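You operate a simulated robot arm through the tools that you are given. There is no shell and no other tool. Be economical: measure what you need, move in short steps, check, and stop when the job is done.

You are at the controls of a simulated robot arm. One attempt, no reset.

Task
Clamp the cream leg in the vice and deburr its end.
Fine: lay the lug between the jaws, turn the red vice knob till the grip gauge stands in green, use the purple deburring pad and put the pad back; the leg stays clamped.

Only the result counts: the job must be done as asked and must still hold three seconds after the hand-in. Knocking over, shifting, dropping, spilling or breaking anything else fails it.

Robot
A 6-joint arm with a two-finger parallel gripper, fixed in place. Base frame: the origin is at the foot of the arm, x ahead of it, y to its left, z up. Lengths are in cm, angles in rad, forces in N, time in s.
With the tool pointing down near the work surface it reaches from about 26 to 68 cm from the base axis. Its first joint turns from -1.152 to 1.152 rad. Payload 2.9 kg.
The TCP is the grasp point between the finger pads, 3 cm short of the fingertips. In the tool frame z runs along the fingers and y along their closing line. Largest opening 11 cm; finger width 2, thickness 1; the body of the gripper, 4.8 by 11.2 cm, starts 5.5 cm behind the TCP.
Orientation is told as [roll, pitch, yaw] about the base's x, y, z axes, in that order, counted from this pose: with the fingers straight down and closing along the base's y, the tool's x points along the base's -x, its y along +y and its z along -z.

Tools
- The arm moves only by the tool step_arm. Its argument "rows" is one flat list of numbers, 7 for each row, row after row: the shift along the base's x, y, z in cm, then the turn, a rotation vector about the base's x, y, z in rad, then the finger opening in cm, from 0 to 11. In form: [x, y, z, wx, wy, wz, grip, x, y, z, wx, wy, wz, grip, ...]. A call has 1 to 8 rows; each row shifts and turns the commanded pose from where the row before left it. A row lasts 0.2 s, in which the tool goes at most 5 cm and 0.15 rad; a call with a longer step from one row to the next is refused whole, and so is a gripper value outside its range. Where a pose cannot be reached the arm comes as near as it can. A force on the tool above 60 N (or 10 N above the force at the start of the call, whichever is more), or a blocked arm, ends the call early, and 0.2 s more pass. The fingers move at their own pace (about 10.8 cm/s each) and stop on an object; they squeeze with about 34 N. The grip force told is the motor's: it shows also when the fingers shut on nothing. Time passes only in rows, and 0.2 s behind the last, so rows that do not move let the fingers close. It gives the time, the measured TCP pose, the force on the tool (base axes), the opening and the grip force at its end, in the units of the frame above (readings bear some noise).
- Cameras (640 x 400 px; columns grow to the right, rows downward): "scene" is fixed at [8.13, 43.86, 141.33]; the picture's right is [-0.63, -0.77, 0.00], its down [-0.29, 0.24, -0.93] and it looks along [0.72, -0.59, -0.38] (base axes); focal length 370 px, centre (320, 200). "wrist" rides on the gripper at [-3.6, 0, -5.7] in the tool frame; the picture's right is [0.00, -1.00, 0.00], its down [0.97, 0.00, -0.24] and it looks along [0.24, 0.00, 0.97] (tool axes); focal length 218 px, centre (320, 200).
- capture(camera): a new picture of that camera. The clock stands still meanwhile.
- point_at(camera, pixels): for up to 12 pixels [column, row] of the newest picture of that camera ("zoom" is the newest enlarged one), the place [x, y, z] in the base frame of the surface seen there, good to about 0.2 cm, but the place of the scene camera against the robot may be out by one fixed shift of up to 1.8 cm in any direction. The clock stands still meanwhile.
- inspect(camera, box): a new picture of the part [left, top, right, bottom] of that camera's present view, enlarged. The clock stands still meanwhile.
- job_done(): hands the job in; it is judged then, once.

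Go step by step. Measure first, check grasps and placings, and put right what went wrong. The budget is 80 turns and 38 pictures, counting those below and the enlarged ones. Unless the task says otherwise, let go and move clear before handing in, and close with one line.

The tools are called after "Emit:" by a JSON object that holds its "fn" and its "kwargs". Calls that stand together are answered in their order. step_arm: Moves the arm, as the interface text tells. Its arguments: {"type":"object","properties":{"rows":{"type":"array"}},"required":["rows"]} The other tools are called the same way: capture (camera) takes a picture; point_at (camera, pixels) gives the place of the surface under pixels of a picture; inspect (camera, box) takes an enlarged picture of a part of a camera's view; job_done () hands the job in.

At the start:

```text
time_s: 0.0
tool_pos: [31.85, -22.62, 125.9]
ee_rot: [0.0, 0.001, 0.0]
force: [0.0, -0.3, 0.6]
width: 10.98
grasp_force: 0.0
```

scene: 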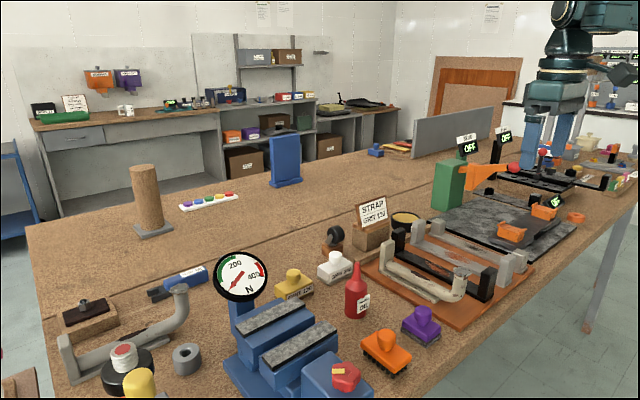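
wrist: 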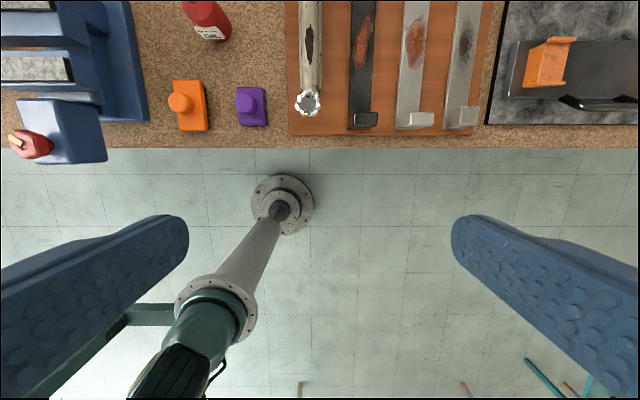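

The scene picture shows the vice (blue, around 280,350), its red knob (345,375), the cream leg on the orange tray (430,275) and the purple pad (420,325). I'll take close-ups first.

Emit:
{"fn": "inspect", "kwargs": {"camera": "scene", "box": [340, 190, 560, 340]}}

Emit:
{"fn": "inspect", "kwargs": {"camera": "scene", "box": [190, 240, 450, 400]}}

Emit:
{"fn": "inspect", "kwargs": {"camera": "wrist", "box": [0, 0, 500, 170]}}

```text
2.67 times, centred on (450, 265) of scene
```

zoom: 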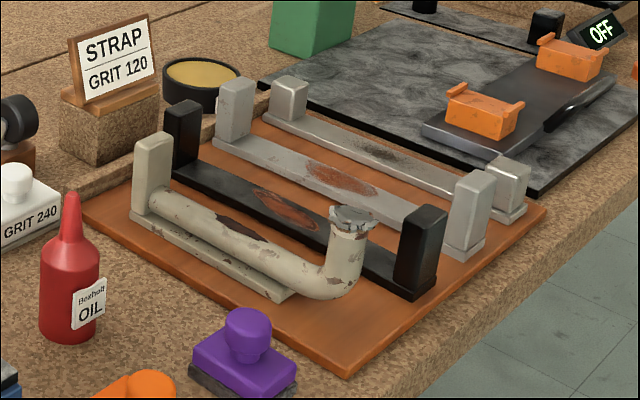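

```text
2.46 times, centred on (320, 320) of scene
```

zoom: 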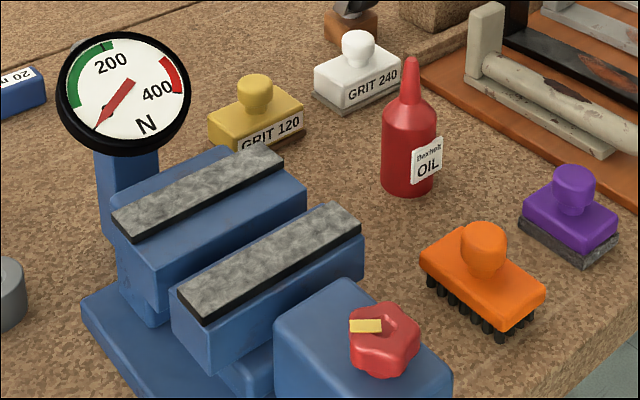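

```text
1.28 times, centred on (250, 85) of wrist
```

zoom: 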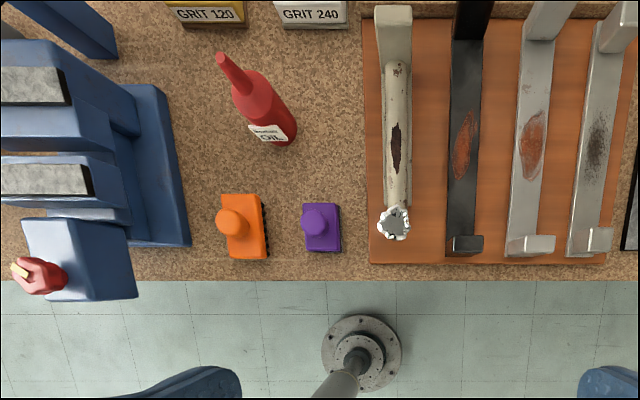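

The cream leg lies along x with a square upright at its far end and a burred bent-up end near the table edge. I'll measure these points from the wrist zoom, then get a better view.

Emit:
{"fn": "point_at", "kwargs": {"camera": "zoom", "pixels": [[393, 17], [392, 50], [397, 90], [397, 190], [395, 224], [320, 215], [335, 240], [40, 275], [35, 85], [45, 180], [100, 230], [230, 225]]}}

Emit:
{"fn": "step_arm", "kwargs": {"rows": [0, 4, 0, 0, 0, 0, 11, 0, 4, 0, 0, 0, 0, 11, 0, 0, 0, 0, 0, 0, 11]}}

```text
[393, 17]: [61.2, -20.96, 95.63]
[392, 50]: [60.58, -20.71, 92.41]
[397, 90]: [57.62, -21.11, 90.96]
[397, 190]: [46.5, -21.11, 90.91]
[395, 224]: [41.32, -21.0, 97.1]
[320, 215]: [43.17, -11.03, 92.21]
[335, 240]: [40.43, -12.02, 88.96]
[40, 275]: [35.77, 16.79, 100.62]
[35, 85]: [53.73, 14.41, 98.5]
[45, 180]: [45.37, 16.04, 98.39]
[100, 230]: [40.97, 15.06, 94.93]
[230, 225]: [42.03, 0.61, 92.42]
```

```text
time_s: 0.8
tool_pos: [31.72, -14.61, 125.85]
ee_rot: [0.0, 0.002, 0.002]
force: [0.0, 0.0, 0.3]
width: 11.01
grasp_force: 0.0
```

The leg lies at y≈-21, x 41–62, and the vice jaws are at x≈45 and 54, y≈15, top z≈98.5. I'll move above the vice at the current height for a straight look.

Emit:
{"fn": "step_arm", "kwargs": {"rows": [0, 4.5, 0, 0, 0, 0, 11, 0, 4.5, 0, 0, 0, 0, 11, 1, 4.5, 0, 0, 0, 0, 11, 2, 4.5, 0, 0, 0, 0, 11, 2, 4.5, 0, 0, 0, 0, 11, 2.5, 4, 0, 0, 0, 0, 11, 2.5, 3, 0, 0, 0, 0, 11, 0, 0, 0, 0, 0, 0, 11]}}

Emit:
{"fn": "capture", "kwargs": {"camera": "wrist"}}

```text
time_s: 2.6
tool_pos: [41.75, 15.0, 125.74]
ee_rot: [0.0, 0.0, 0.0]
force: [0.1, -0.6, 0.0]
width: 10.99
grasp_force: 0.1
```

```text
32 pictures are left
```

wrist: 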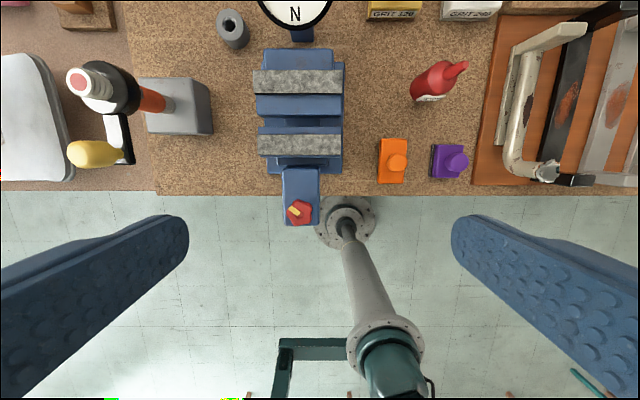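

Emit:
{"fn": "inspect", "kwargs": {"camera": "wrist", "box": [210, 20, 390, 240]}}

Emit:
{"fn": "inspect", "kwargs": {"camera": "wrist", "box": [460, 0, 640, 200]}}

Emit:
{"fn": "point_at", "kwargs": {"camera": "wrist", "pixels": [[256, 82], [342, 82], [300, 72], [300, 93], [259, 146], [341, 146], [300, 135], [300, 156], [300, 107], [299, 213], [300, 180], [300, 122]]}}

```text
1.82 times, centred on (300, 130) of wrist
```

zoom: 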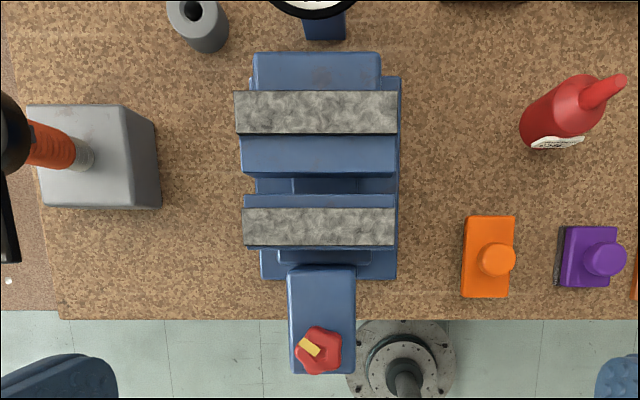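

```text
2.00 times, centred on (550, 100) of wrist
```

zoom: 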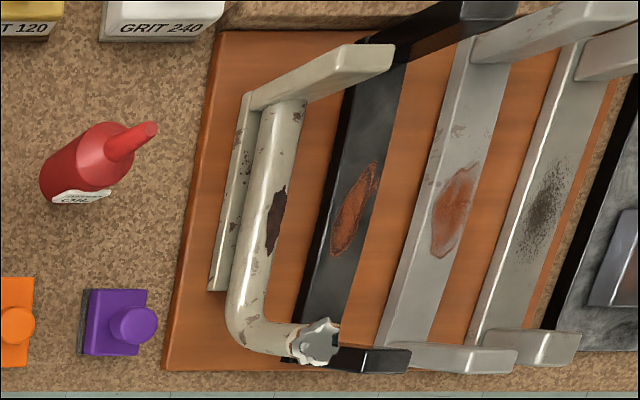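

```text
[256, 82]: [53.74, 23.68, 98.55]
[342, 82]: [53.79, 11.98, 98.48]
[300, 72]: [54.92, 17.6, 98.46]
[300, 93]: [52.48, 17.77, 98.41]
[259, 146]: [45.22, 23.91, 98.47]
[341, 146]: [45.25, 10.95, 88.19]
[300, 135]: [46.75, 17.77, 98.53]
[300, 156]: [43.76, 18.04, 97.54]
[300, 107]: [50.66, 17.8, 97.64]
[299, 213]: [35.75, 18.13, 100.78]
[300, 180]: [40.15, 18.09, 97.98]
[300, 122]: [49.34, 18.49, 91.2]
```

The vice gap seems to be at x≈47–50. I'll look more closely at the leg's shape and at the similar grey piece in the scene's left foreground to see which part is the lug.

Emit:
{"fn": "inspect", "kwargs": {"camera": "scene", "box": [20, 240, 260, 400]}}

Emit:
{"fn": "inspect", "kwargs": {"camera": "scene", "box": [370, 225, 490, 310]}}

```text
2.50 times, centred on (140, 320) of scene
```

zoom: 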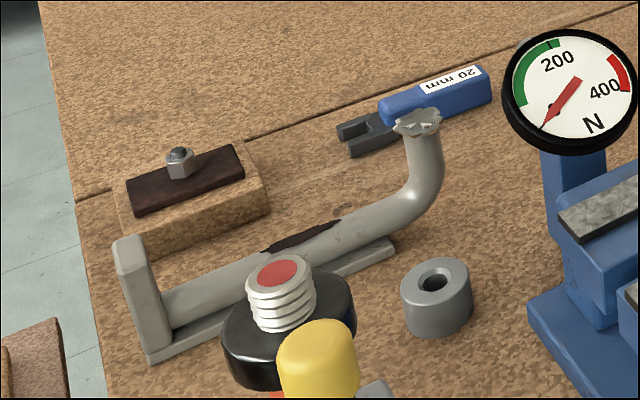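

```text
4.71 times, centred on (430, 268) of scene
```

zoom: 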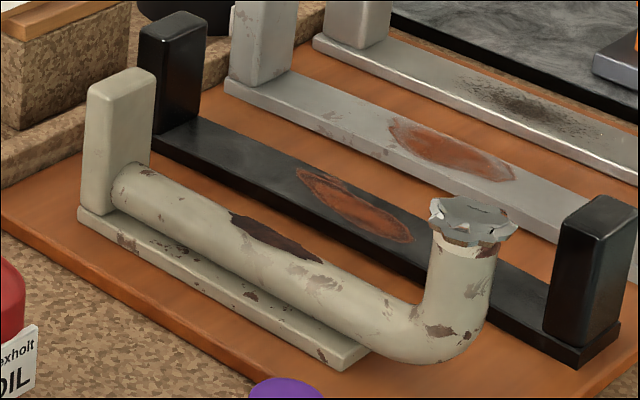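

The leg is a flat bar with an upright plate at the far end and a tube that bends up to the burred end. So it must go in turned 90°, with the plate and bar between the jaws and the bent end sticking out towards -y. I'll lower over the vice to measure the gap.

Emit:
{"fn": "step_arm", "kwargs": {"rows": [1, 0.7, -4, 0, 0, 0, 11, 1, 0.7, -4, 0, 0, 0, 11, 1, 0.6, -4, 0, 0, 0, 11, 0, 0, 0, 0, 0, 0, 11]}}

Emit:
{"fn": "capture", "kwargs": {"camera": "wrist"}}

```text
time_s: 3.6
tool_pos: [44.93, 17.05, 113.68]
ee_rot: [-0.002, 0.0, 0.002]
force: [-0.2, 0.2, 1.0]
width: 11.02
grasp_force: 0.1
```

```text
27 pictures are left
```

wrist: 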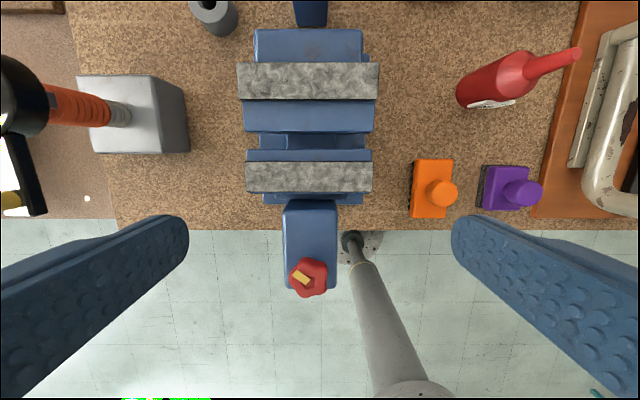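

Emit:
{"fn": "point_at", "kwargs": {"camera": "wrist", "pixels": [[310, 126], [310, 130], [310, 137], [310, 145], [310, 152], [310, 158], [310, 165], [310, 191], [310, 98], [247, 120], [373, 120], [369, 155]]}}

Emit:
{"fn": "point_at", "kwargs": {"camera": "wrist", "pixels": [[308, 275], [296, 278], [322, 282], [308, 292], [300, 278], [252, 155], [310, 195], [270, 142], [310, 235], [600, 60], [578, 140], [431, 190]]}}

Emit:
{"fn": "inspect", "kwargs": {"camera": "wrist", "box": [230, 50, 400, 310]}}

```text
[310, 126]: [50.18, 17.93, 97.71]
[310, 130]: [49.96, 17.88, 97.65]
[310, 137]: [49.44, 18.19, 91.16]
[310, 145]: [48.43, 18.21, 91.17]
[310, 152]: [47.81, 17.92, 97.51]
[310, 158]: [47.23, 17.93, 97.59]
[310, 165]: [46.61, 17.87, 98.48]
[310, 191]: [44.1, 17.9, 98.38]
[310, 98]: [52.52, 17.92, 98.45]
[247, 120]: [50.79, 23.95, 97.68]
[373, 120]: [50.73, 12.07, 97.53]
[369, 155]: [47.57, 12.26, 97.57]
```

```text
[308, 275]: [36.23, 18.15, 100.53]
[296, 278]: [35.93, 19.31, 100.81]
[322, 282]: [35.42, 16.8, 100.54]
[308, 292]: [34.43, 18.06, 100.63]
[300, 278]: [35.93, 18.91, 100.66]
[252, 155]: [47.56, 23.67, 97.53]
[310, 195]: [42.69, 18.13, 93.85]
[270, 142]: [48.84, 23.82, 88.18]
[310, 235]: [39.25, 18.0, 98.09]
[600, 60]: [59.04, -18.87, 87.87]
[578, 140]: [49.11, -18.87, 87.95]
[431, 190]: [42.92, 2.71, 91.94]
```

```text
1.54 times, centred on (315, 180) of wrist
```

zoom: 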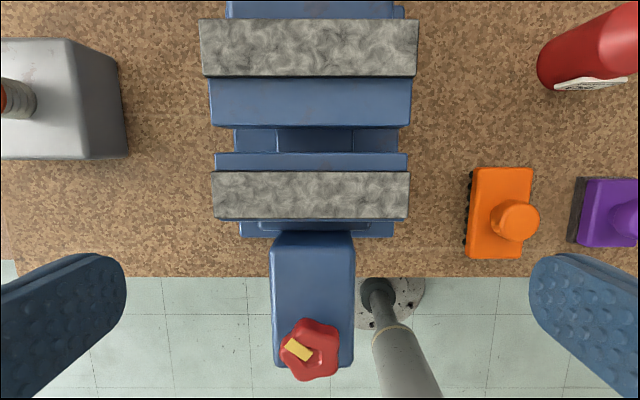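

The jaws are ledges at z≈97.6 with grey strips 0.9 cm higher. The strips are about 5.6 cm apart (x 46.9–52.4) and the ledge gap is about 1.8 cm. So the wide flat bar, likely the lug, lies on the ledges between the strips. Next I'll measure the leg from directly above.

Emit:
{"fn": "step_arm", "kwargs": {"rows": [0, -4, 3, 0, 0, 0, 8, 0, -4.9, 1, 0, 0, 0, 6, 0, -5, 0, 0, 0, 0, 5, 0, -5, 0, 0, 0, 0, 5, 0, -5, 0, 0, 0, 0, 5, 0, -5, 0, 0, 0, 0, 5, 0.5, -5, 0, 0, 0, 0, 5, 1, -4.2, 0, 0, 0, 0, 5]}}

Emit:
{"fn": "step_arm", "kwargs": {"rows": [1, 0, -3, 0, 0, 0, 5, 1, 0, -3, 0, 0, 0, 5, 1, 0, 0, 0, 0, 0, 5, 0, 0, 0, 0, 0, 0, 5]}}

Emit:
{"fn": "capture", "kwargs": {"camera": "wrist"}}

```text
refused: row 7 steps farther than a row can; nothing moved
```

```text
time_s: 4.6
tool_pos: [47.97, 16.93, 107.84]
ee_rot: [0.001, 0.0, -0.001]
force: [0.0, 0.1, 0.2]
width: 5.05
grasp_force: 0.1
```

```text
25 pictures are left
```

wrist: 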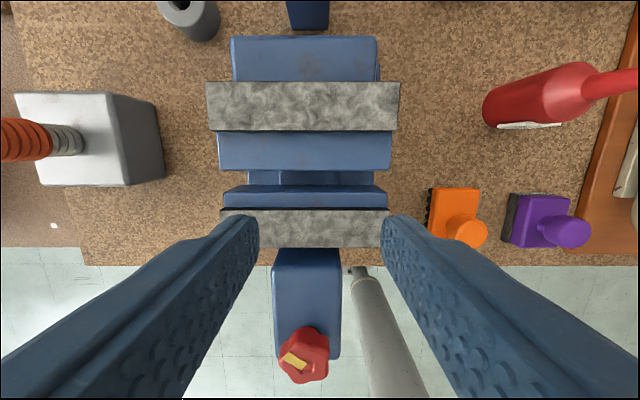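

The first move was refused because its step was too long, so the arm only lowered over the vice, with nothing touched. I'll go up and then across in legal steps.

Emit:
{"fn": "step_arm", "kwargs": {"rows": [0, 0, 4.5, 0, 0, 0, 5, 0, -3, 3.8, 0, 0, 0, 5, 0, -4.9, 0, 0, 0, 0, 5, 0, -4.9, 0, 0, 0, 0, 5, 0, -4.9, 0, 0, 0, 0, 5, 0, -4.9, 0, 0, 0, 0, 5, 0, -4.9, 0, 0, 0, 0, 5, 0, -4.9, 0, 0, 0, 0, 5]}}

Emit:
{"fn": "step_arm", "kwargs": {"rows": [0, -4.5, 0, 0, 0, 0, 5, 0, -1.1, -4, 0, 0, 0, 5, 0, 0, 0, 0, 0, 0, 5]}}

Emit:
{"fn": "capture", "kwargs": {"camera": "wrist"}}

```text
time_s: 6.4
tool_pos: [47.85, -15.43, 116.19]
ee_rot: [0.0, -0.001, 0.001]
force: [0.2, 0.0, -1.0]
width: 4.99
grasp_force: 0.1
```

```text
time_s: 7.2
tool_pos: [48.01, -21.1, 112.09]
ee_rot: [0.001, 0.0, 0.001]
force: [-0.3, -0.6, -0.8]
width: 5.03
grasp_force: 0.1
```

```text
24 pictures are left
```

wrist: 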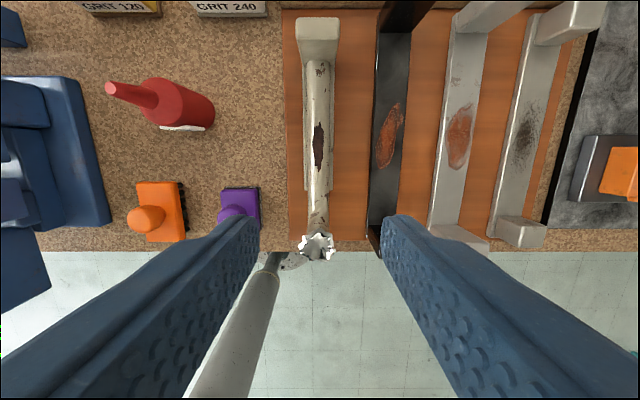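

Emit:
{"fn": "inspect", "kwargs": {"camera": "wrist", "box": [260, 0, 420, 270]}}

Emit:
{"fn": "point_at", "kwargs": {"camera": "wrist", "pixels": [[304, 165], [306, 165], [331, 165], [334, 165], [300, 25], [336, 25], [318, 18], [318, 36], [310, 185], [294, 140], [390, 180], [318, 150]]}}

```text
1.48 times, centred on (340, 135) of wrist
```

zoom: 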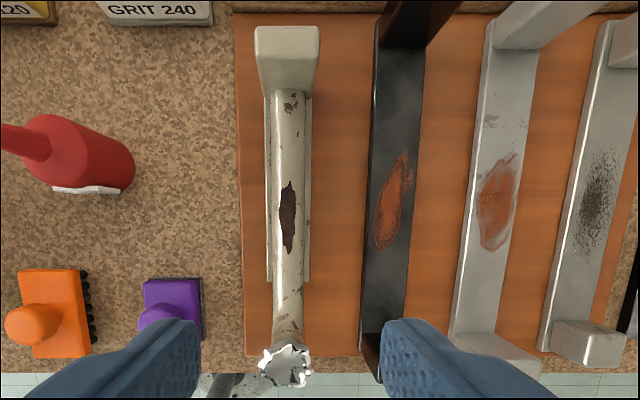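

```text
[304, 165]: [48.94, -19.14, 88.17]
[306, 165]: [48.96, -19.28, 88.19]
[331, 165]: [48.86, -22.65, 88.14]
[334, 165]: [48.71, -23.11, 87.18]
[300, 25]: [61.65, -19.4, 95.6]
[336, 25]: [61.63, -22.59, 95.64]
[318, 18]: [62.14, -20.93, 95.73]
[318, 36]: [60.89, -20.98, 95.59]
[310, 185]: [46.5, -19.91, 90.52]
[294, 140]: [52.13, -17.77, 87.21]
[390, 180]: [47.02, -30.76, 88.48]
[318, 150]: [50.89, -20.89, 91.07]
```

The bar is 3.75 wide (y -19.1 to -22.85), 1.0 thick and runs x 46–62.3; the tray is at z 87.2 and the tube is about 2.6 across with its top at 91.1. The bar fits the 5.5 cm strip gap, so I'll grip the tube at x≈52.5 with the tips just above the bar.

Emit:
{"fn": "step_arm", "kwargs": {"rows": [2.3, 0.1, -4, 0, 0, 0, 5, 2.2, 0.05, -4, 0, 0, 0, 5, 0, 0, -4, 0, 0, 0, 5, 0, 0, -4, 0, 0, 0, 5, 0, 0, -3, 0, 0, 0, 5, 0, 0, -1.55, 0, 0, 0, 5, 0, 0, 0, 0, 0, 0, 5]}}

Emit:
{"fn": "inspect", "kwargs": {"camera": "scene", "box": [370, 210, 490, 310]}}

```text
time_s: 8.8
tool_pos: [52.45, -20.97, 91.5]
ee_rot: [0.0, 0.0, 0.0]
force: [0.2, 0.5, 0.2]
width: 5.0
grasp_force: 0.1
```

```text
4.00 times, centred on (430, 260) of scene
```

zoom: 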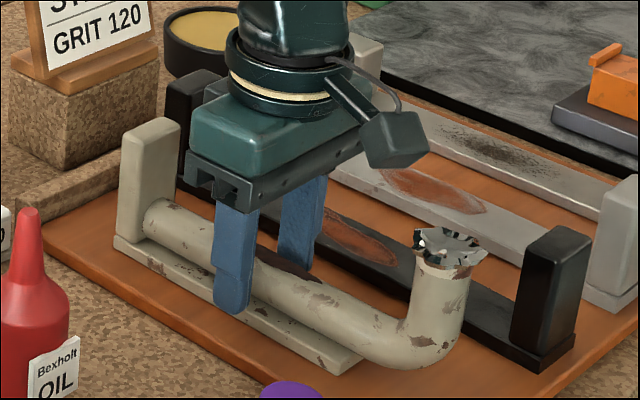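

The fingers straddle the tube just above the bar and touch nothing. I'll close and lift slightly.

Emit:
{"fn": "step_arm", "kwargs": {"rows": [0, 0, 0, 0, 0, 0, 2, 0, 0, 0, 0, 0, 0, 0, 0, 0, 0, 0, 0, 0, 0, 0, 0, 0, 0, 0, 0, 0, 0, 0, 1.5, 0, 0, 0, 0, 0, 0, 2, 0, 0, 0, 0, 0, 0, 0, 0, 0, 0, 0]}}

Emit:
{"fn": "inspect", "kwargs": {"camera": "scene", "box": [370, 190, 490, 310]}}

```text
time_s: 10.4
tool_pos: [52.39, -20.99, 95.07]
ee_rot: [-0.001, -0.001, 0.001]
force: [0.2, 0.0, -4.0]
width: 2.45
grasp_force: 33.9
```

```text
3.33 times, centred on (430, 250) of scene
```

zoom: 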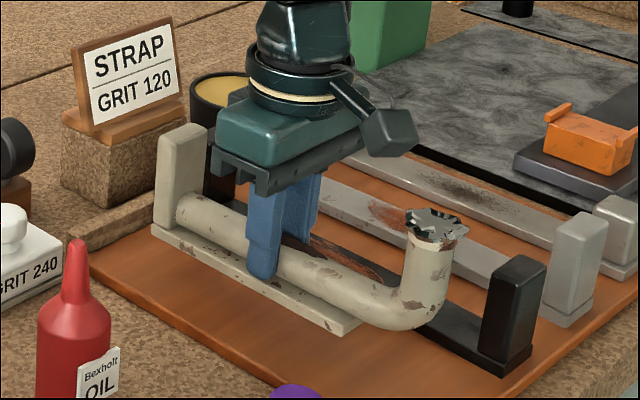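

The leg came up level with about 4 N of weight. I'll lift higher, and check the gauge height in the scene picture to keep a clear path.

Emit:
{"fn": "step_arm", "kwargs": {"rows": [0, 0, 4, 0, 0, 0, 0, 0, 0, 4, 0, 0, 0, 0, 0, 0, 4, 0, 0, 0, 0, 0, 0, 4, 0, 0, 0, 0, 0, 0, 3, 0, 0, 0, 0]}}

Emit:
{"fn": "point_at", "kwargs": {"camera": "scene", "pixels": [[240, 253], [264, 288], [217, 262], [240, 310], [270, 318], [300, 350], [353, 266], [293, 272], [333, 257]]}}

```text
time_s: 11.6
tool_pos: [52.21, -21.18, 114.08]
ee_rot: [0.0, 0.002, -0.001]
force: [0.8, 0.1, -4.3]
width: 2.43
grasp_force: 33.9
```

```text
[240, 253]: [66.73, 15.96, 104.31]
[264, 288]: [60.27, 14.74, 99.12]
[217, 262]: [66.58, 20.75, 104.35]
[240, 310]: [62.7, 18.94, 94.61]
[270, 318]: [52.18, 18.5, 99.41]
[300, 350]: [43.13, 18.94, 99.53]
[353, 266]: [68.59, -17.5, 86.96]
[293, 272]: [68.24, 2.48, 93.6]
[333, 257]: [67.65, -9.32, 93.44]
```

The gauge tops out around z 104 at x≥60, so the path at z 114 is clear. I'll carry the leg across while turning it +90°.

Emit:
{"fn": "step_arm", "kwargs": {"rows": [-0.3, 3.4, 0, 0, 0, 0.143, 0, -0.3, 3.4, 0, 0, 0, 0.143, 0, -0.3, 3.4, 0, 0, 0, 0.143, 0, -0.3, 3.4, 0, 0, 0, 0.143, 0, -0.3, 3.4, 0, 0, 0, 0.143, 0, -0.3, 3.4, 0, 0, 0, 0.143, 0, -0.3, 3.4, 0, 0, 0, 0.143, 0, -0.2, 3.4, 0, 0, 0, 0.143, 0]}}

Emit:
{"fn": "step_arm", "kwargs": {"rows": [-0.2, 3.4, 0, 0, 0, 0.143, 0, -0.2, 3.4, 0, 0, 0, 0.143, 0, -0.1, 3.3, 0, 0, 0, 0.1408, 0, 0, 0, 0, 0, 0, 0, 0]}}

Emit:
{"fn": "capture", "kwargs": {"camera": "wrist"}}

Emit:
{"fn": "capture", "kwargs": {"camera": "scene"}}

```text
time_s: 13.4
tool_pos: [49.9, 6.27, 114.04]
ee_rot: [0.001, -0.001, 1.146]
force: [0.0, -0.5, -4.3]
width: 2.46
grasp_force: 34.1
```

```text
time_s: 14.4
tool_pos: [49.56, 16.18, 114.01]
ee_rot: [-0.001, 0.0, 1.572]
force: [-0.7, 0.3, -3.5]
width: 2.47
grasp_force: 34.2
```

```text
20 pictures are left
```

wrist: 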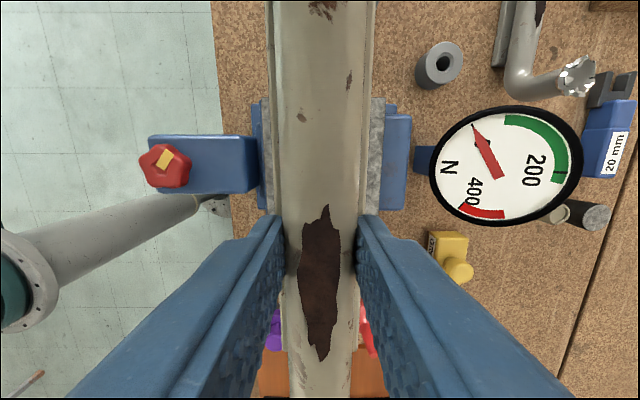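

```text
19 pictures are left
```

scene: 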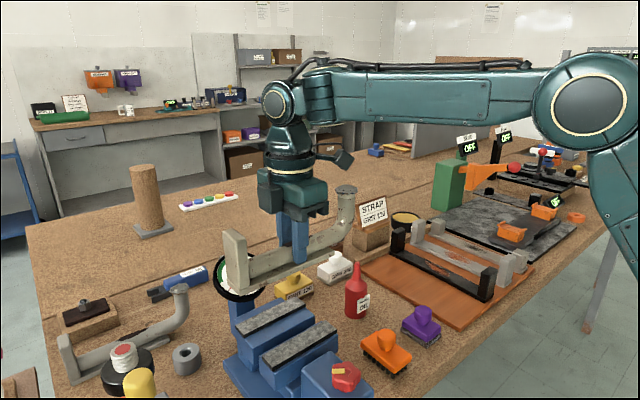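

The leg is level and lined up along y over the vice. I'll lower to just above the ledges and check.

Emit:
{"fn": "step_arm", "kwargs": {"rows": [-0.2, 0.1, -3, 0, 0, 0, 0, 0, 0, -3, 0, 0, 0, 0, 0, 0, -3, 0, 0, 0, 0, 0, 0, -2.2, 0, 0, 0, 0, 0, 0, 0, 0, 0, 0, 0]}}

Emit:
{"fn": "inspect", "kwargs": {"camera": "scene", "box": [190, 230, 390, 400]}}

```text
time_s: 15.6
tool_pos: [49.31, 16.38, 102.78]
ee_rot: [0.001, 0.0, 1.57]
force: [-0.3, 0.1, -4.3]
width: 2.48
grasp_force: 34.1
```

```text
2.35 times, centred on (290, 315) of scene
```

zoom: 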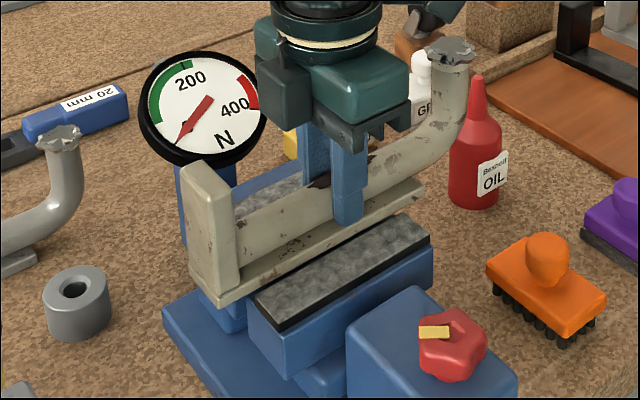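

The bar hovers between the strips, clear of both. I'll lower the last ~0.8 cm in small steps until it touches.

Emit:
{"fn": "step_arm", "kwargs": {"rows": [0, 0, -0.3, 0, 0, 0, 0, 0, 0, -0.3, 0, 0, 0, 0, 0, 0, -0.2, 0, 0, 0, 0, 0, 0, 0, 0, 0, 0, 0]}}

```text
time_s: 16.6
tool_pos: [49.38, 16.4, 101.98]
ee_rot: [-0.003, 0.0, 1.569]
force: [0.2, -1.0, -1.8]
width: 2.44
grasp_force: 34.4
```

Emit:
{"fn": "step_arm", "kwargs": {"rows": [0, 0, -0.1, 0, 0, 0, 0, 0, 0, 0, 0, 0, 0, 0]}}

Emit:
{"fn": "inspect", "kwargs": {"camera": "scene", "box": [190, 230, 390, 400]}}

```text
time_s: 17.2
tool_pos: [49.26, 16.36, 102.07]
ee_rot: [-0.002, 0.001, 1.571]
force: [-3.8, -1.4, 10.8]
width: 2.47
grasp_force: 34.2
```

```text
2.35 times, centred on (290, 315) of scene
```

zoom: 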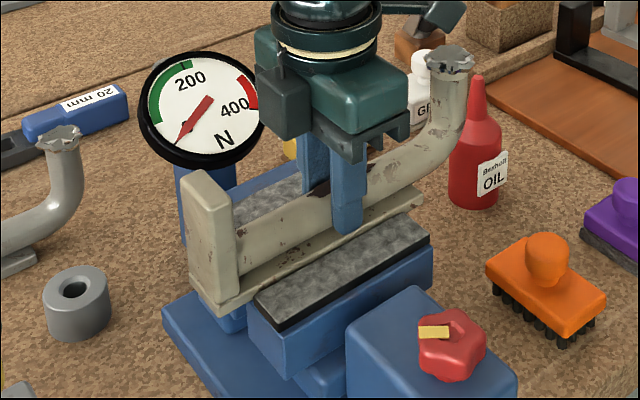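

The tool now reads +10.8 N upward, so the leg rests on the ledges. I'll open and rise straight up.

Emit:
{"fn": "step_arm", "kwargs": {"rows": [0, 0, 0, 0, 0, 0, 3.2, 0, 0, 0, 0, 0, 0, 4.5, 0, 0, 0, 0, 0, 0, 4.5, 0, 0, 2, 0, 0, 0, 4.5, 0, 0, 4, 0, 0, 0, 4.5, 0, 0, 4, 0, 0, 0, 4.5, 0, 0, 2, 0, 0, 0, 4.5]}}

Emit:
{"fn": "capture", "kwargs": {"camera": "wrist"}}

```text
time_s: 18.8
tool_pos: [49.22, 16.5, 113.92]
ee_rot: [-0.001, 0.0, 1.571]
force: [0.3, 0.2, 0.5]
width: 4.53
grasp_force: 0.1
```

```text
16 pictures are left
```

wrist: 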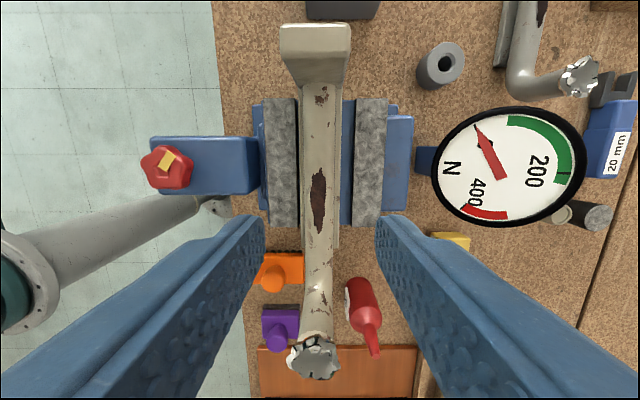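

The leg rests straight between the strips. Next is the knob, at about (167,166) in the wrist picture; I'll inspect it and measure its centre, top and axis.

Emit:
{"fn": "inspect", "kwargs": {"camera": "wrist", "box": [120, 120, 270, 215]}}

Emit:
{"fn": "inspect", "kwargs": {"camera": "scene", "box": [290, 335, 390, 400]}}

Emit:
{"fn": "point_at", "kwargs": {"camera": "wrist", "pixels": [[144, 166], [150, 160], [157, 168], [167, 160], [178, 158], [190, 166], [168, 150], [168, 184], [153, 140], [210, 166], [254, 166], [151, 193]]}}

```text
4.21 times, centred on (195, 168) of wrist
```

zoom: 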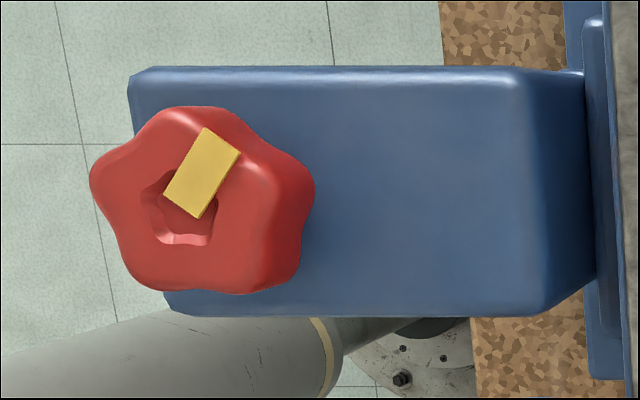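

```text
6.15 times, centred on (340, 368) of scene
```

zoom: 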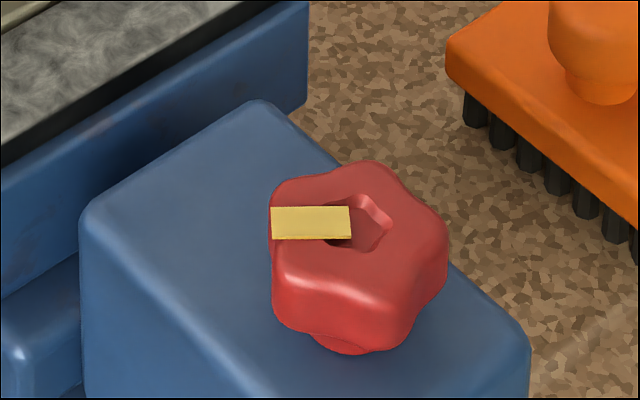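

```text
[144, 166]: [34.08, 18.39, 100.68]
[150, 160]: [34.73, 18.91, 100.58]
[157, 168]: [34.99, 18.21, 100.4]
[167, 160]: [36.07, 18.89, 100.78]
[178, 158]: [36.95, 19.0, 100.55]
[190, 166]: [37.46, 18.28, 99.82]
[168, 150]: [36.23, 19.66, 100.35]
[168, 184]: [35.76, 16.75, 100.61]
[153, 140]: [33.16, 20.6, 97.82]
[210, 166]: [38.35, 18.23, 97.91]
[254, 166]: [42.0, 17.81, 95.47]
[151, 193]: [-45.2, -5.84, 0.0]
```

The knob stands on a vertical axis at about (35.5, 18.15), radius about 1.65, top at z 100.65. I'll move over it and lower the open fingers around it.

Emit:
{"fn": "step_arm", "kwargs": {"rows": [-4.6, 0.55, 0, 0, 0, 0, 5.5, -4.6, 0.55, 0, 0, 0, 0, 5.5, -4.5, 0.55, 0, 0, 0, 0, 5.5, 0, 0, -4, 0, 0, 0, 5.5, 0, 0, -4, 0, 0, 0, 5.5, 0, 0, -3, 0, 0, 0, 5.5, 0, 0, -1.4, 0, 0, 0, 5.5, 0, 0, 0, 0, 0, 0, 5.5]}}

Emit:
{"fn": "inspect", "kwargs": {"camera": "scene", "box": [190, 230, 410, 400]}}

```text
time_s: 20.6
tool_pos: [35.52, 18.08, 101.64]
ee_rot: [0.0, 0.0, 1.572]
force: [0.0, -0.4, -0.2]
width: 5.49
grasp_force: 0.1
```

```text
2.35 times, centred on (300, 315) of scene
```

zoom: 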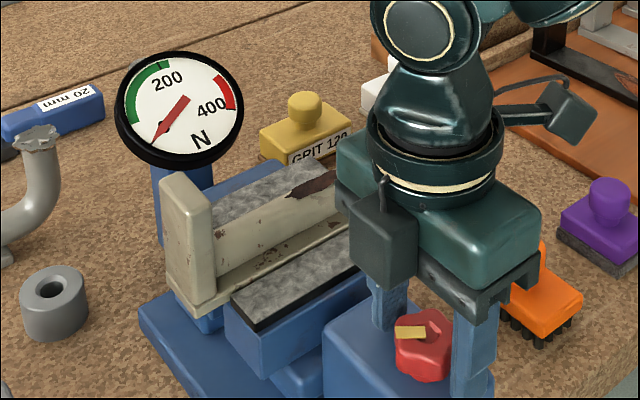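

The fingers straddle the knob. I'll close on it and turn about half a radian clockwise to see how the jaws and gauge respond.

Emit:
{"fn": "step_arm", "kwargs": {"rows": [0, 0, 0, 0, 0, 0, 2.5, 0, 0, 0, 0, 0, 0, 1, 0, 0, 0, 0, 0, 0, 1, 0, 0, 0, 0, 0, -0.15, 1, 0, 0, 0, 0, 0, -0.15, 1, 0, 0, 0, 0, 0, -0.15, 1, 0, 0, 0, 0, 0, -0.15, 1, 0, 0, 0, 0, 0, 0, 1]}}

Emit:
{"fn": "inspect", "kwargs": {"camera": "scene", "box": [190, 230, 410, 400]}}

```text
time_s: 22.4
tool_pos: [35.67, 18.02, 101.57]
ee_rot: [-0.003, 0.0, 0.967]
force: [5.3, -7.2, -4.6]
width: 3.78
grasp_force: 45.2
```

```text
2.35 times, centred on (300, 315) of scene
```

zoom: 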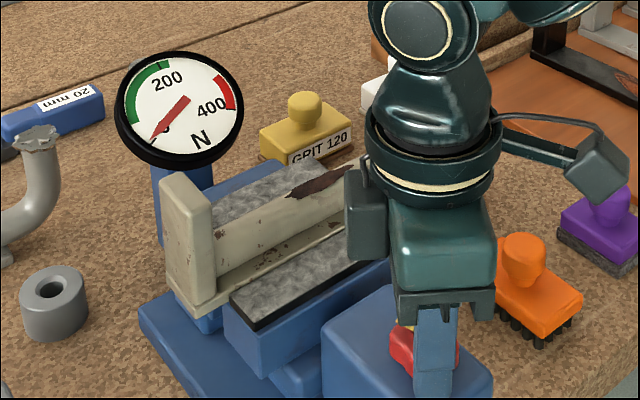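

The knob is gripped and turned about 0.6 rad; the needle hasn't clearly moved yet. I'll keep turning clockwise and watch.

Emit:
{"fn": "step_arm", "kwargs": {"rows": [0, 0, 0, 0, 0, -0.15, 1, 0, 0, 0, 0, 0, -0.15, 1, 0, 0, 0, 0, 0, -0.15, 1, 0, 0, 0, 0, 0, -0.15, 1, 0, 0, 0, 0, 0, -0.15, 1, 0, 0, 0, 0, 0, -0.15, 1, 0, 0, 0, 0, 0, -0.15, 1, 0, 0, 0, 0, 0, -0.15, 1]}}

Emit:
{"fn": "inspect", "kwargs": {"camera": "scene", "box": [190, 230, 410, 400]}}

```text
time_s: 24.2
tool_pos: [35.83, 18.07, 101.66]
ee_rot: [0.002, -0.005, -0.233]
force: [29.8, -8.0, -5.7]
width: 3.8
grasp_force: 44.9
```

```text
2.35 times, centred on (300, 315) of scene
```

zoom: 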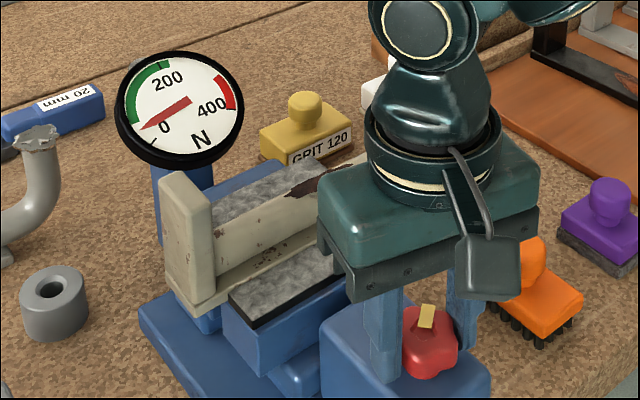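

The jaw has closed on the lug and the needle has climbed to just below green. I'll nudge +x 0.15 to ease the side load and turn about 0.45 rad more.

Emit:
{"fn": "step_arm", "kwargs": {"rows": [0.15, 0, 0, 0, 0, 0, 1, 0, 0, 0, 0, 0, -0.15, 1, 0, 0, 0, 0, 0, -0.15, 1, 0, 0, 0, 0, 0, -0.15, 1]}}

Emit:
{"fn": "inspect", "kwargs": {"camera": "scene", "box": [190, 230, 410, 400]}}

```text
time_s: 25.2
tool_pos: [36.13, 17.97, 101.68]
ee_rot: [0.004, -0.001, -0.679]
force: [27.2, -5.0, -4.8]
width: 3.82
grasp_force: 44.3
```

```text
2.35 times, centred on (300, 315) of scene
```

zoom: 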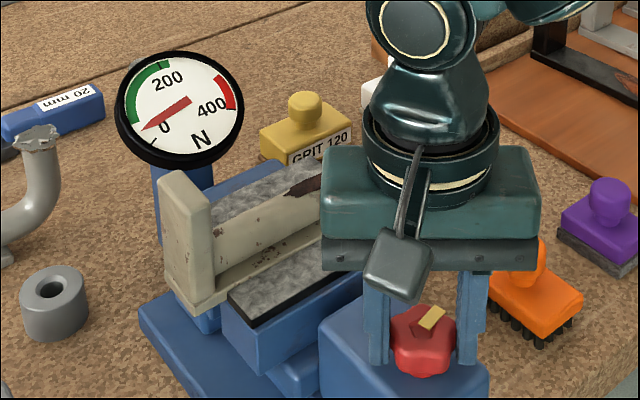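

The needle stayed put and the jaw, knob and box are creeping in +x, so my grip's side load is likely what the gauge shows. I'll follow the knob in +x while turning on.

Emit:
{"fn": "step_arm", "kwargs": {"rows": [0.2, 0, 0, 0, 0, -0.15, 1, 0.1, 0, 0, 0, 0, -0.15, 1, 0.05, 0, 0, 0, 0, -0.15, 1, 0.05, 0, 0, 0, 0, -0.15, 1, 0.05, 0, 0, 0, 0, -0.15, 1, 0.05, 0, 0, 0, 0, -0.15, 1, 0, 0, 0, 0, 0, 0, 1]}}

Emit:
{"fn": "inspect", "kwargs": {"camera": "scene", "box": [190, 230, 410, 400]}}

```text
time_s: 26.8
tool_pos: [36.22, 18.08, 101.61]
ee_rot: [-0.002, 0.001, -1.576]
force: [4.7, 3.0, 10.1]
width: 3.79
grasp_force: 45.3
```

```text
2.35 times, centred on (300, 315) of scene
```

zoom: 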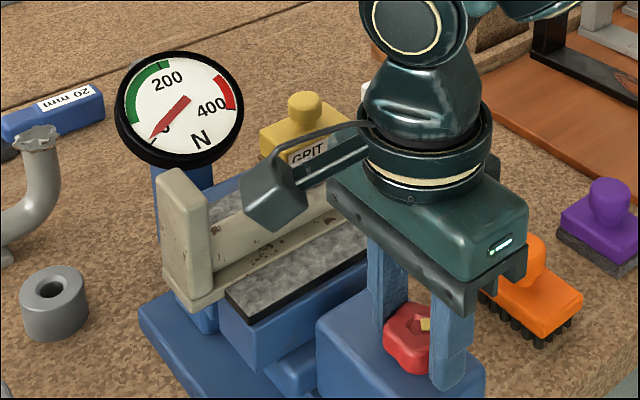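

With the side load gone the needle is back near 0, and the jaw has moved about 0.75 cm in 3.1 rad. I'll open, swing back +3.0 rad around the knob and take another stroke.

Emit:
{"fn": "step_arm", "kwargs": {"rows": [0, 0, 0, 0, 0, 0, 5.5, 0, 0, 0, 0, 0, 0, 5.8, 0, 0, 0, 0, 0, 0.15, 5.8, 0, 0, 0, 0, 0, 0.15, 5.8, 0, 0, 0, 0, 0, 0.15, 5.8, 0, 0, 0, 0, 0, 0.15, 5.8, 0, 0, 0, 0, 0, 0.15, 5.8, 0, 0, 0, 0, 0, 0.15, 5.8]}}

Emit:
{"fn": "step_arm", "kwargs": {"rows": [0, 0, 0, 0, 0, 0.15, 5.8, 0, 0, 0, 0, 0, 0.15, 5.8, 0, 0, 0, 0, 0, 0.15, 5.8, 0, 0, 0, 0, 0, 0.15, 5.8, 0, 0, 0, 0, 0, 0.15, 5.8, 0, 0, 0, 0, 0, 0.15, 5.8, 0, 0, 0, 0, 0, 0.15, 5.8, 0, 0, 0, 0, 0, 0.15, 5.8]}}

Emit:
{"fn": "step_arm", "kwargs": {"rows": [0, 0, 0, 0, 0, 0.15, 5.8, 0, 0, 0, 0, 0, 0.15, 5.8, 0, 0, 0, 0, 0, 0.15, 5.8, 0, 0, 0, 0, 0, 0.15, 5.8, 0, 0, 0, 0, 0, 0.15, 5.8, 0, 0, 0, 0, 0, 0.15, 5.8, 0, 0, 0, 0, 0, 0.1, 5.8]}}

Emit:
{"fn": "step_arm", "kwargs": {"rows": [0, 0, 0, 0, 0, 0, 2.5, 0, 0, 0, 0, 0, 0, 1, 0, 0, 0, 0, 0, 0, 1, 0, 0, 0, 0, 0, 0, 1]}}

```text
time_s: 28.6
tool_pos: [36.35, 18.05, 101.54]
ee_rot: [0.0, -0.001, -0.676]
force: [0.1, 0.4, 0.1]
width: 5.8
grasp_force: 0.0
```

```text
time_s: 30.4
tool_pos: [36.29, 18.05, 101.64]
ee_rot: [0.001, 0.0, 0.523]
force: [0.0, 0.3, -0.7]
width: 5.8
grasp_force: 0.1
```

```text
time_s: 32.0
tool_pos: [36.34, 18.07, 101.53]
ee_rot: [-0.001, 0.001, 1.523]
force: [-0.5, 0.4, -0.1]
width: 5.81
grasp_force: 0.1
```

```text
time_s: 33.0
tool_pos: [36.35, 18.0, 101.61]
ee_rot: [-0.001, -0.001, 1.521]
force: [-0.1, -0.2, -0.3]
width: 3.79
grasp_force: 44.5
```

Re-gripped with no side load. I'll turn 1.2 rad while following about 0.24 cm/rad in +x.

Emit:
{"fn": "step_arm", "kwargs": {"rows": [0.036, 0, 0, 0, 0, -0.15, 1, 0.036, 0, 0, 0, 0, -0.15, 1, 0.036, 0, 0, 0, 0, -0.15, 1, 0.036, 0, 0, 0, 0, -0.15, 1, 0.036, 0, 0, 0, 0, -0.15, 1, 0.036, 0, 0, 0, 0, -0.15, 1, 0.036, 0, 0, 0, 0, -0.15, 1, 0.036, 0, 0, 0, 0, -0.15, 1]}}

```text
time_s: 34.8
tool_pos: [36.56, 18.04, 101.58]
ee_rot: [0.001, 0.0, 0.316]
force: [-0.2, -6.7, 1.5]
width: 3.81
grasp_force: 45.0
```

Emit:
{"fn": "step_arm", "kwargs": {"rows": [0.036, 0, 0, 0, 0, -0.15, 1, 0.036, 0, 0, 0, 0, -0.15, 1, 0.036, 0, 0, 0, 0, -0.15, 1, 0.036, 0, 0, 0, 0, -0.15, 1, 0.036, 0, 0, 0, 0, -0.15, 1]}}

Emit:
{"fn": "inspect", "kwargs": {"camera": "scene", "box": [190, 230, 410, 400]}}

```text
time_s: 36.0
tool_pos: [36.79, 17.94, 101.54]
ee_rot: [-0.001, 0.002, -0.432]
force: [-3.2, -7.6, 0.3]
width: 3.79
grasp_force: 45.2
```

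```text
2.35 times, centred on (300, 315) of scene
```

zoom: 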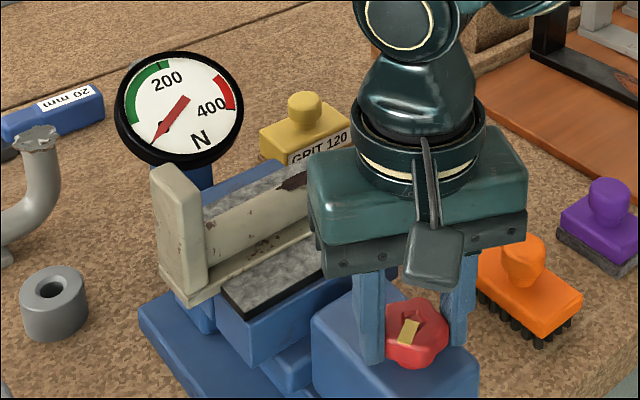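

The front jaw is now pushing the leg towards the rear strip and the needle is still at 0. I'll finish this stroke, watching for a reaction in -x when the jaw stops.

Emit:
{"fn": "step_arm", "kwargs": {"rows": [0.036, 0, 0, 0, 0, -0.15, 1, 0.036, 0, 0, 0, 0, -0.15, 1, 0.036, 0, 0, 0, 0, -0.15, 1, 0.036, 0, 0, 0, 0, -0.15, 1]}}

Emit:
{"fn": "step_arm", "kwargs": {"rows": [0.036, 0, 0, 0, 0, -0.15, 1, 0.036, 0, 0, 0, 0, -0.15, 1, 0.036, 0, 0, 0, 0, -0.15, 1]}}

```text
time_s: 37.0
tool_pos: [36.93, 17.94, 101.52]
ee_rot: [-0.005, 0.001, -1.032]
force: [-9.7, -12.3, 4.2]
width: 3.78
grasp_force: 44.8
```

```text
time_s: 37.8
tool_pos: [37.0, 17.93, 101.55]
ee_rot: [-0.003, 0.001, -1.481]
force: [-17.2, -15.9, 7.1]
width: 3.78
grasp_force: 45.0
```

The -x reaction is growing (-17 N), which may mean the jaw has met the lug, so I'll read the gauge.

Emit:
{"fn": "inspect", "kwargs": {"camera": "scene", "box": [190, 230, 410, 400]}}

```text
2.35 times, centred on (300, 315) of scene
```

zoom: 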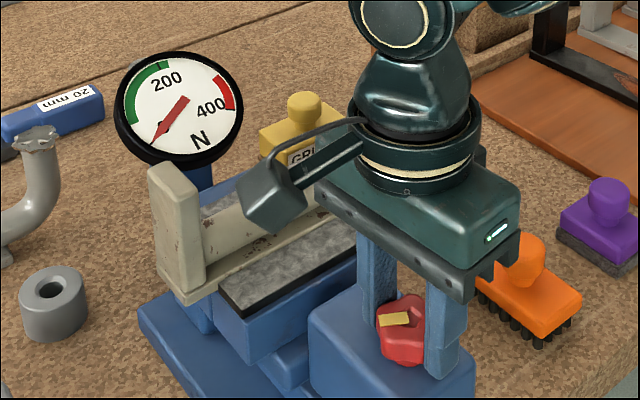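

Needle still at 0, with the jaws nearly closed. I'll release, swing back and re-grip for a third stroke.

Emit:
{"fn": "step_arm", "kwargs": {"rows": [0, 0, 0, 0, 0, 0, 5.5, 0, 0, 0, 0, 0, 0, 5.8, -0.1, 0.08, 0, 0, 0, 0.15, 5.8, 0, 0, 0, 0, 0, 0.15, 5.8, 0, 0, 0, 0, 0, 0.15, 5.8, 0, 0, 0, 0, 0, 0.15, 5.8, 0, 0, 0, 0, 0, 0.15, 5.8, 0, 0, 0, 0, 0, 0.15, 5.8]}}

Emit:
{"fn": "step_arm", "kwargs": {"rows": [0, 0, 0, 0, 0, 0.15, 5.8, 0, 0, 0, 0, 0, 0.15, 5.8, 0, 0, 0, 0, 0, 0.15, 5.8, 0, 0, 0, 0, 0, 0.15, 5.8, 0, 0, 0, 0, 0, 0.15, 5.8, 0, 0, 0, 0, 0, 0.15, 5.8, 0, 0, 0, 0, 0, 0.15, 5.8, 0, 0, 0, 0, 0, 0.15, 5.8]}}

Emit:
{"fn": "step_arm", "kwargs": {"rows": [0, 0, 0, 0, 0, 0.15, 5.8, 0, 0, 0, 0, 0, 0.15, 5.8, 0, 0, 0, 0, 0, 0.15, 5.8, 0, 0, 0, 0, 0, 0.15, 5.8, 0, 0, 0, 0, 0, 0.15, 5.8, 0, 0, 0, 0, 0, 0.15, 5.8]}}

Emit:
{"fn": "step_arm", "kwargs": {"rows": [0, 0, 0, 0, 0, 0, 2.5, 0, 0, 0, 0, 0, 0, 1, 0, 0, 0, 0, 0, 0, 1, 0, 0, 0, 0, 0, 0, 1]}}

```text
time_s: 39.6
tool_pos: [36.95, 18.04, 101.54]
ee_rot: [0.0, -0.002, -0.573]
force: [0.1, 1.0, -0.7]
width: 5.8
grasp_force: 0.1
```

```text
time_s: 41.4
tool_pos: [36.89, 18.14, 101.64]
ee_rot: [0.0, 0.001, 0.625]
force: [0.6, 0.0, -0.1]
width: 5.79
grasp_force: 0.1
```

```text
time_s: 42.8
tool_pos: [37.05, 18.08, 101.48]
ee_rot: [0.001, 0.001, 1.523]
force: [-0.1, 0.3, 0.5]
width: 5.79
grasp_force: 0.1
```

```text
time_s: 43.8
tool_pos: [36.94, 18.19, 101.52]
ee_rot: [0.0, 0.001, 1.522]
force: [-1.8, 0.5, 0.6]
width: 3.77
grasp_force: 44.9
```

Emit:
{"fn": "step_arm", "kwargs": {"rows": [0.03, 0, 0, 0, 0, -0.15, 1, 0.03, 0, 0, 0, 0, -0.15, 1, 0.03, 0, 0, 0, 0, -0.15, 1, 0.03, 0, 0, 0, 0, -0.15, 1, 0.03, 0, 0, 0, 0, -0.15, 1, 0.03, 0, 0, 0, 0, -0.15, 1]}}

Emit:
{"fn": "inspect", "kwargs": {"camera": "scene", "box": [190, 230, 410, 400]}}

```text
time_s: 45.2
tool_pos: [37.16, 18.19, 101.66]
ee_rot: [0.002, 0.002, 0.618]
force: [-7.3, -6.2, 4.0]
width: 3.8
grasp_force: 44.9
```

```text
2.35 times, centred on (300, 315) of scene
```

zoom: 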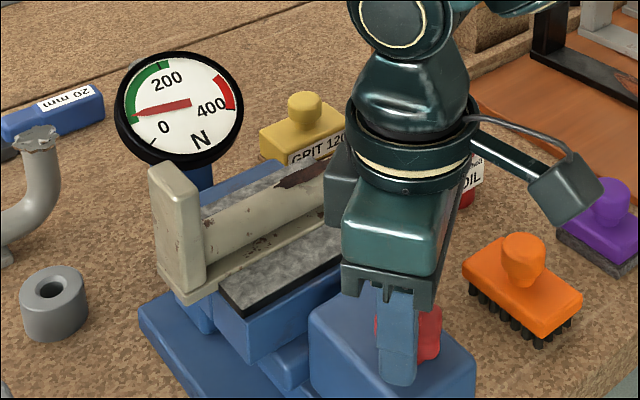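

The needle has jumped to the lower edge of green at (132,116), so the lug is clamped. A little more, about 0.15 rad, should bring it to mid-green.

Emit:
{"fn": "step_arm", "kwargs": {"rows": [0, 0, 0, 0, 0, -0.08, 1, 0, 0, 0, 0, 0, -0.07, 1, 0, 0, 0, 0, 0, 0, 1]}}

Emit:
{"fn": "inspect", "kwargs": {"camera": "scene", "box": [190, 230, 410, 400]}}

```text
time_s: 46.0
tool_pos: [37.04, 18.11, 101.57]
ee_rot: [-0.002, 0.002, 0.47]
force: [-3.5, -8.2, 2.9]
width: 3.77
grasp_force: 45.2
```

```text
2.35 times, centred on (300, 315) of scene
```

zoom: 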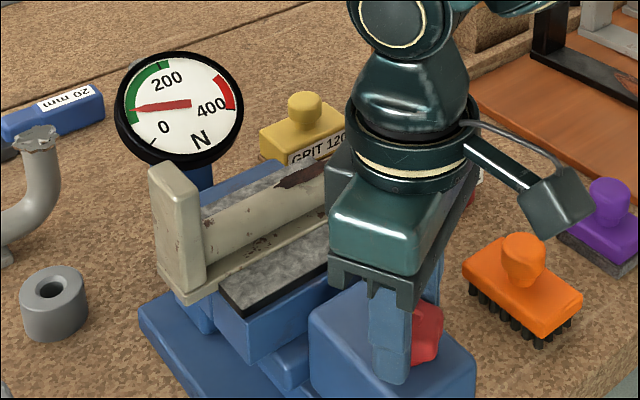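

The needle moved only about 6° for 0.15 rad and has just entered green at (134,110). I'll turn another 0.45 rad to reach mid-green, then release.

Emit:
{"fn": "step_arm", "kwargs": {"rows": [0, 0, 0, 0, 0, -0.15, 1, 0, 0, 0, 0, 0, -0.15, 1, 0, 0, 0, 0, 0, -0.15, 1, 0, 0, 0, 0, 0, 0, 1, 0, 0, 0, 0, 0, 0, 5.8, 0, 0, 0, 0, 0, 0, 5.8]}}

Emit:
{"fn": "inspect", "kwargs": {"camera": "scene", "box": [190, 230, 410, 400]}}

```text
time_s: 47.4
tool_pos: [37.18, 18.19, 101.61]
ee_rot: [-0.001, 0.0, 0.022]
force: [-0.1, -0.4, 0.4]
width: 5.81
grasp_force: 0.2
```

```text
2.35 times, centred on (300, 315) of scene
```

zoom: 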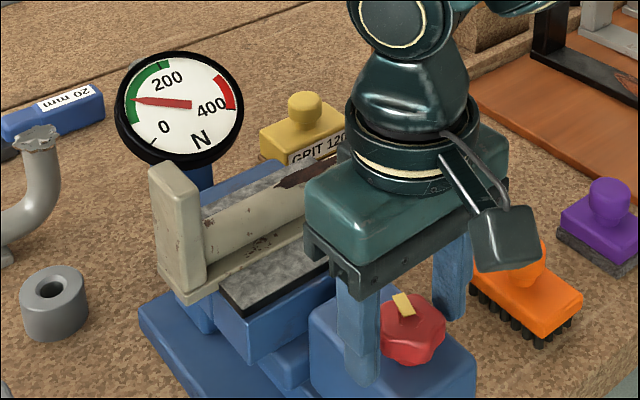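

The needle now rests inside green at (134,99) with the knob released, so the leg is clamped. Next I'll measure the purple pad and burred end from the last wrist picture.

Emit:
{"fn": "point_at", "kwargs": {"camera": "wrist", "pixels": [[281, 316], [276, 342], [276, 350], [266, 325], [297, 330], [285, 310], [263, 312], [298, 312], [316, 358], [295, 358], [337, 358], [316, 340]]}}

Emit:
{"fn": "step_arm", "kwargs": {"rows": [0, 0, 4, 0, 0, 0, 5.8, 0, 0, 4, 0, 0, 0, 5.8, 0, -4, 4, 0, 0, 0, 5.5, 0, -4.8, 0, 0, 0, 0, 5, 0.3, -4.8, 0, 0, 0, 0, 4.5, 0.3, -4.8, 0, 0, 0, 0, 4.5, 0.4, -4.8, 0, 0, 0, 0, 4.5, 0, 0, 0, 0, 0, 0, 4.5]}}

```text
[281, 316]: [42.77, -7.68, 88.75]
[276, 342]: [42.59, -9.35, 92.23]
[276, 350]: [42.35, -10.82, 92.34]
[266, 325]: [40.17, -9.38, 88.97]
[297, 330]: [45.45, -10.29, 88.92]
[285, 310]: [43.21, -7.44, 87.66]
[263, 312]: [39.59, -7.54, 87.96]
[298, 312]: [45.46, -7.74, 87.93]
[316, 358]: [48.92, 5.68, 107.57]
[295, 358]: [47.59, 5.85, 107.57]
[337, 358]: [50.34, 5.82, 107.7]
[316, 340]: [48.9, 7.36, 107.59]
```

```text
refused: row 3 steps farther than a row can; nothing moved
```

The move was refused because one step was too long, so I'll retry within limits. I'll go above the pad for one close wrist picture.

Emit:
{"fn": "step_arm", "kwargs": {"rows": [0, 0, 4.5, 0, 0, 0, 5.8, 0, 0, 4.5, 0, 0, 0, 6, 0, -4.5, 2, 0, 0, 0, 7, 0.3, -4.8, 0, 0, 0, 0, 8, 0.3, -4.8, 0, 0, 0, 0, 8, 0.3, -4.8, 0, 0, 0, 0, 8, 0.4, -4.8, 0, 0, 0, 0, 8, 0.4, -4.5, 0, 0, 0, 0, 8]}}

Emit:
{"fn": "step_arm", "kwargs": {"rows": [0, 0, -4, 0, 0, 0, 8, 0, 0, -4, 0, 0, 0, 8, 0, 0, 0, 0, 0, 0, 8]}}

Emit:
{"fn": "capture", "kwargs": {"camera": "wrist"}}

```text
time_s: 49.2
tool_pos: [38.87, -10.15, 112.57]
ee_rot: [0.001, 0.0, 0.023]
force: [-0.3, 0.8, -0.6]
width: 8.02
grasp_force: 0.1
```

```text
time_s: 50.0
tool_pos: [38.86, -10.17, 104.48]
ee_rot: [-0.001, -0.001, 0.023]
force: [0.0, 0.9, 0.8]
width: 8.02
grasp_force: 0.0
```

```text
3 pictures are left
```

wrist: 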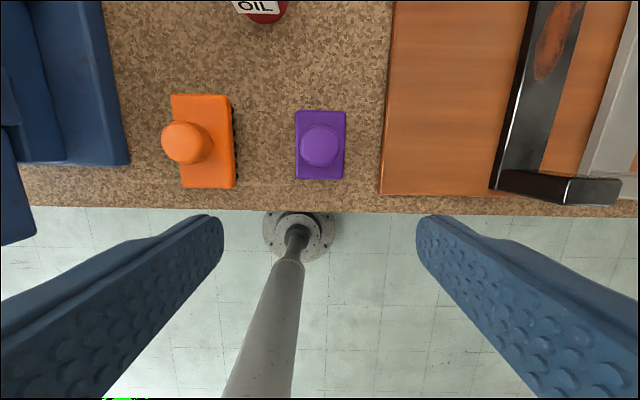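

Emit:
{"fn": "point_at", "kwargs": {"camera": "wrist", "pixels": [[320, 146], [301, 146], [339, 146], [320, 128], [320, 164], [320, 113], [320, 177], [297, 175], [343, 175], [297, 113], [343, 113], [320, 190]]}}

```text
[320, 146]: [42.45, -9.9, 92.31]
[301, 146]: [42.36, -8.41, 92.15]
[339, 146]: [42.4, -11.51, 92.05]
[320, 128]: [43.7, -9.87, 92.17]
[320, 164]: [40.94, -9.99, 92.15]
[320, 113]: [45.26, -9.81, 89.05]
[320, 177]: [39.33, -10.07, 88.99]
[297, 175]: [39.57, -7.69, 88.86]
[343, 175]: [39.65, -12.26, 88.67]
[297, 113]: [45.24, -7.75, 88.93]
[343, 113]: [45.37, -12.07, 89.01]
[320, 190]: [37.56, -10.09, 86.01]
```

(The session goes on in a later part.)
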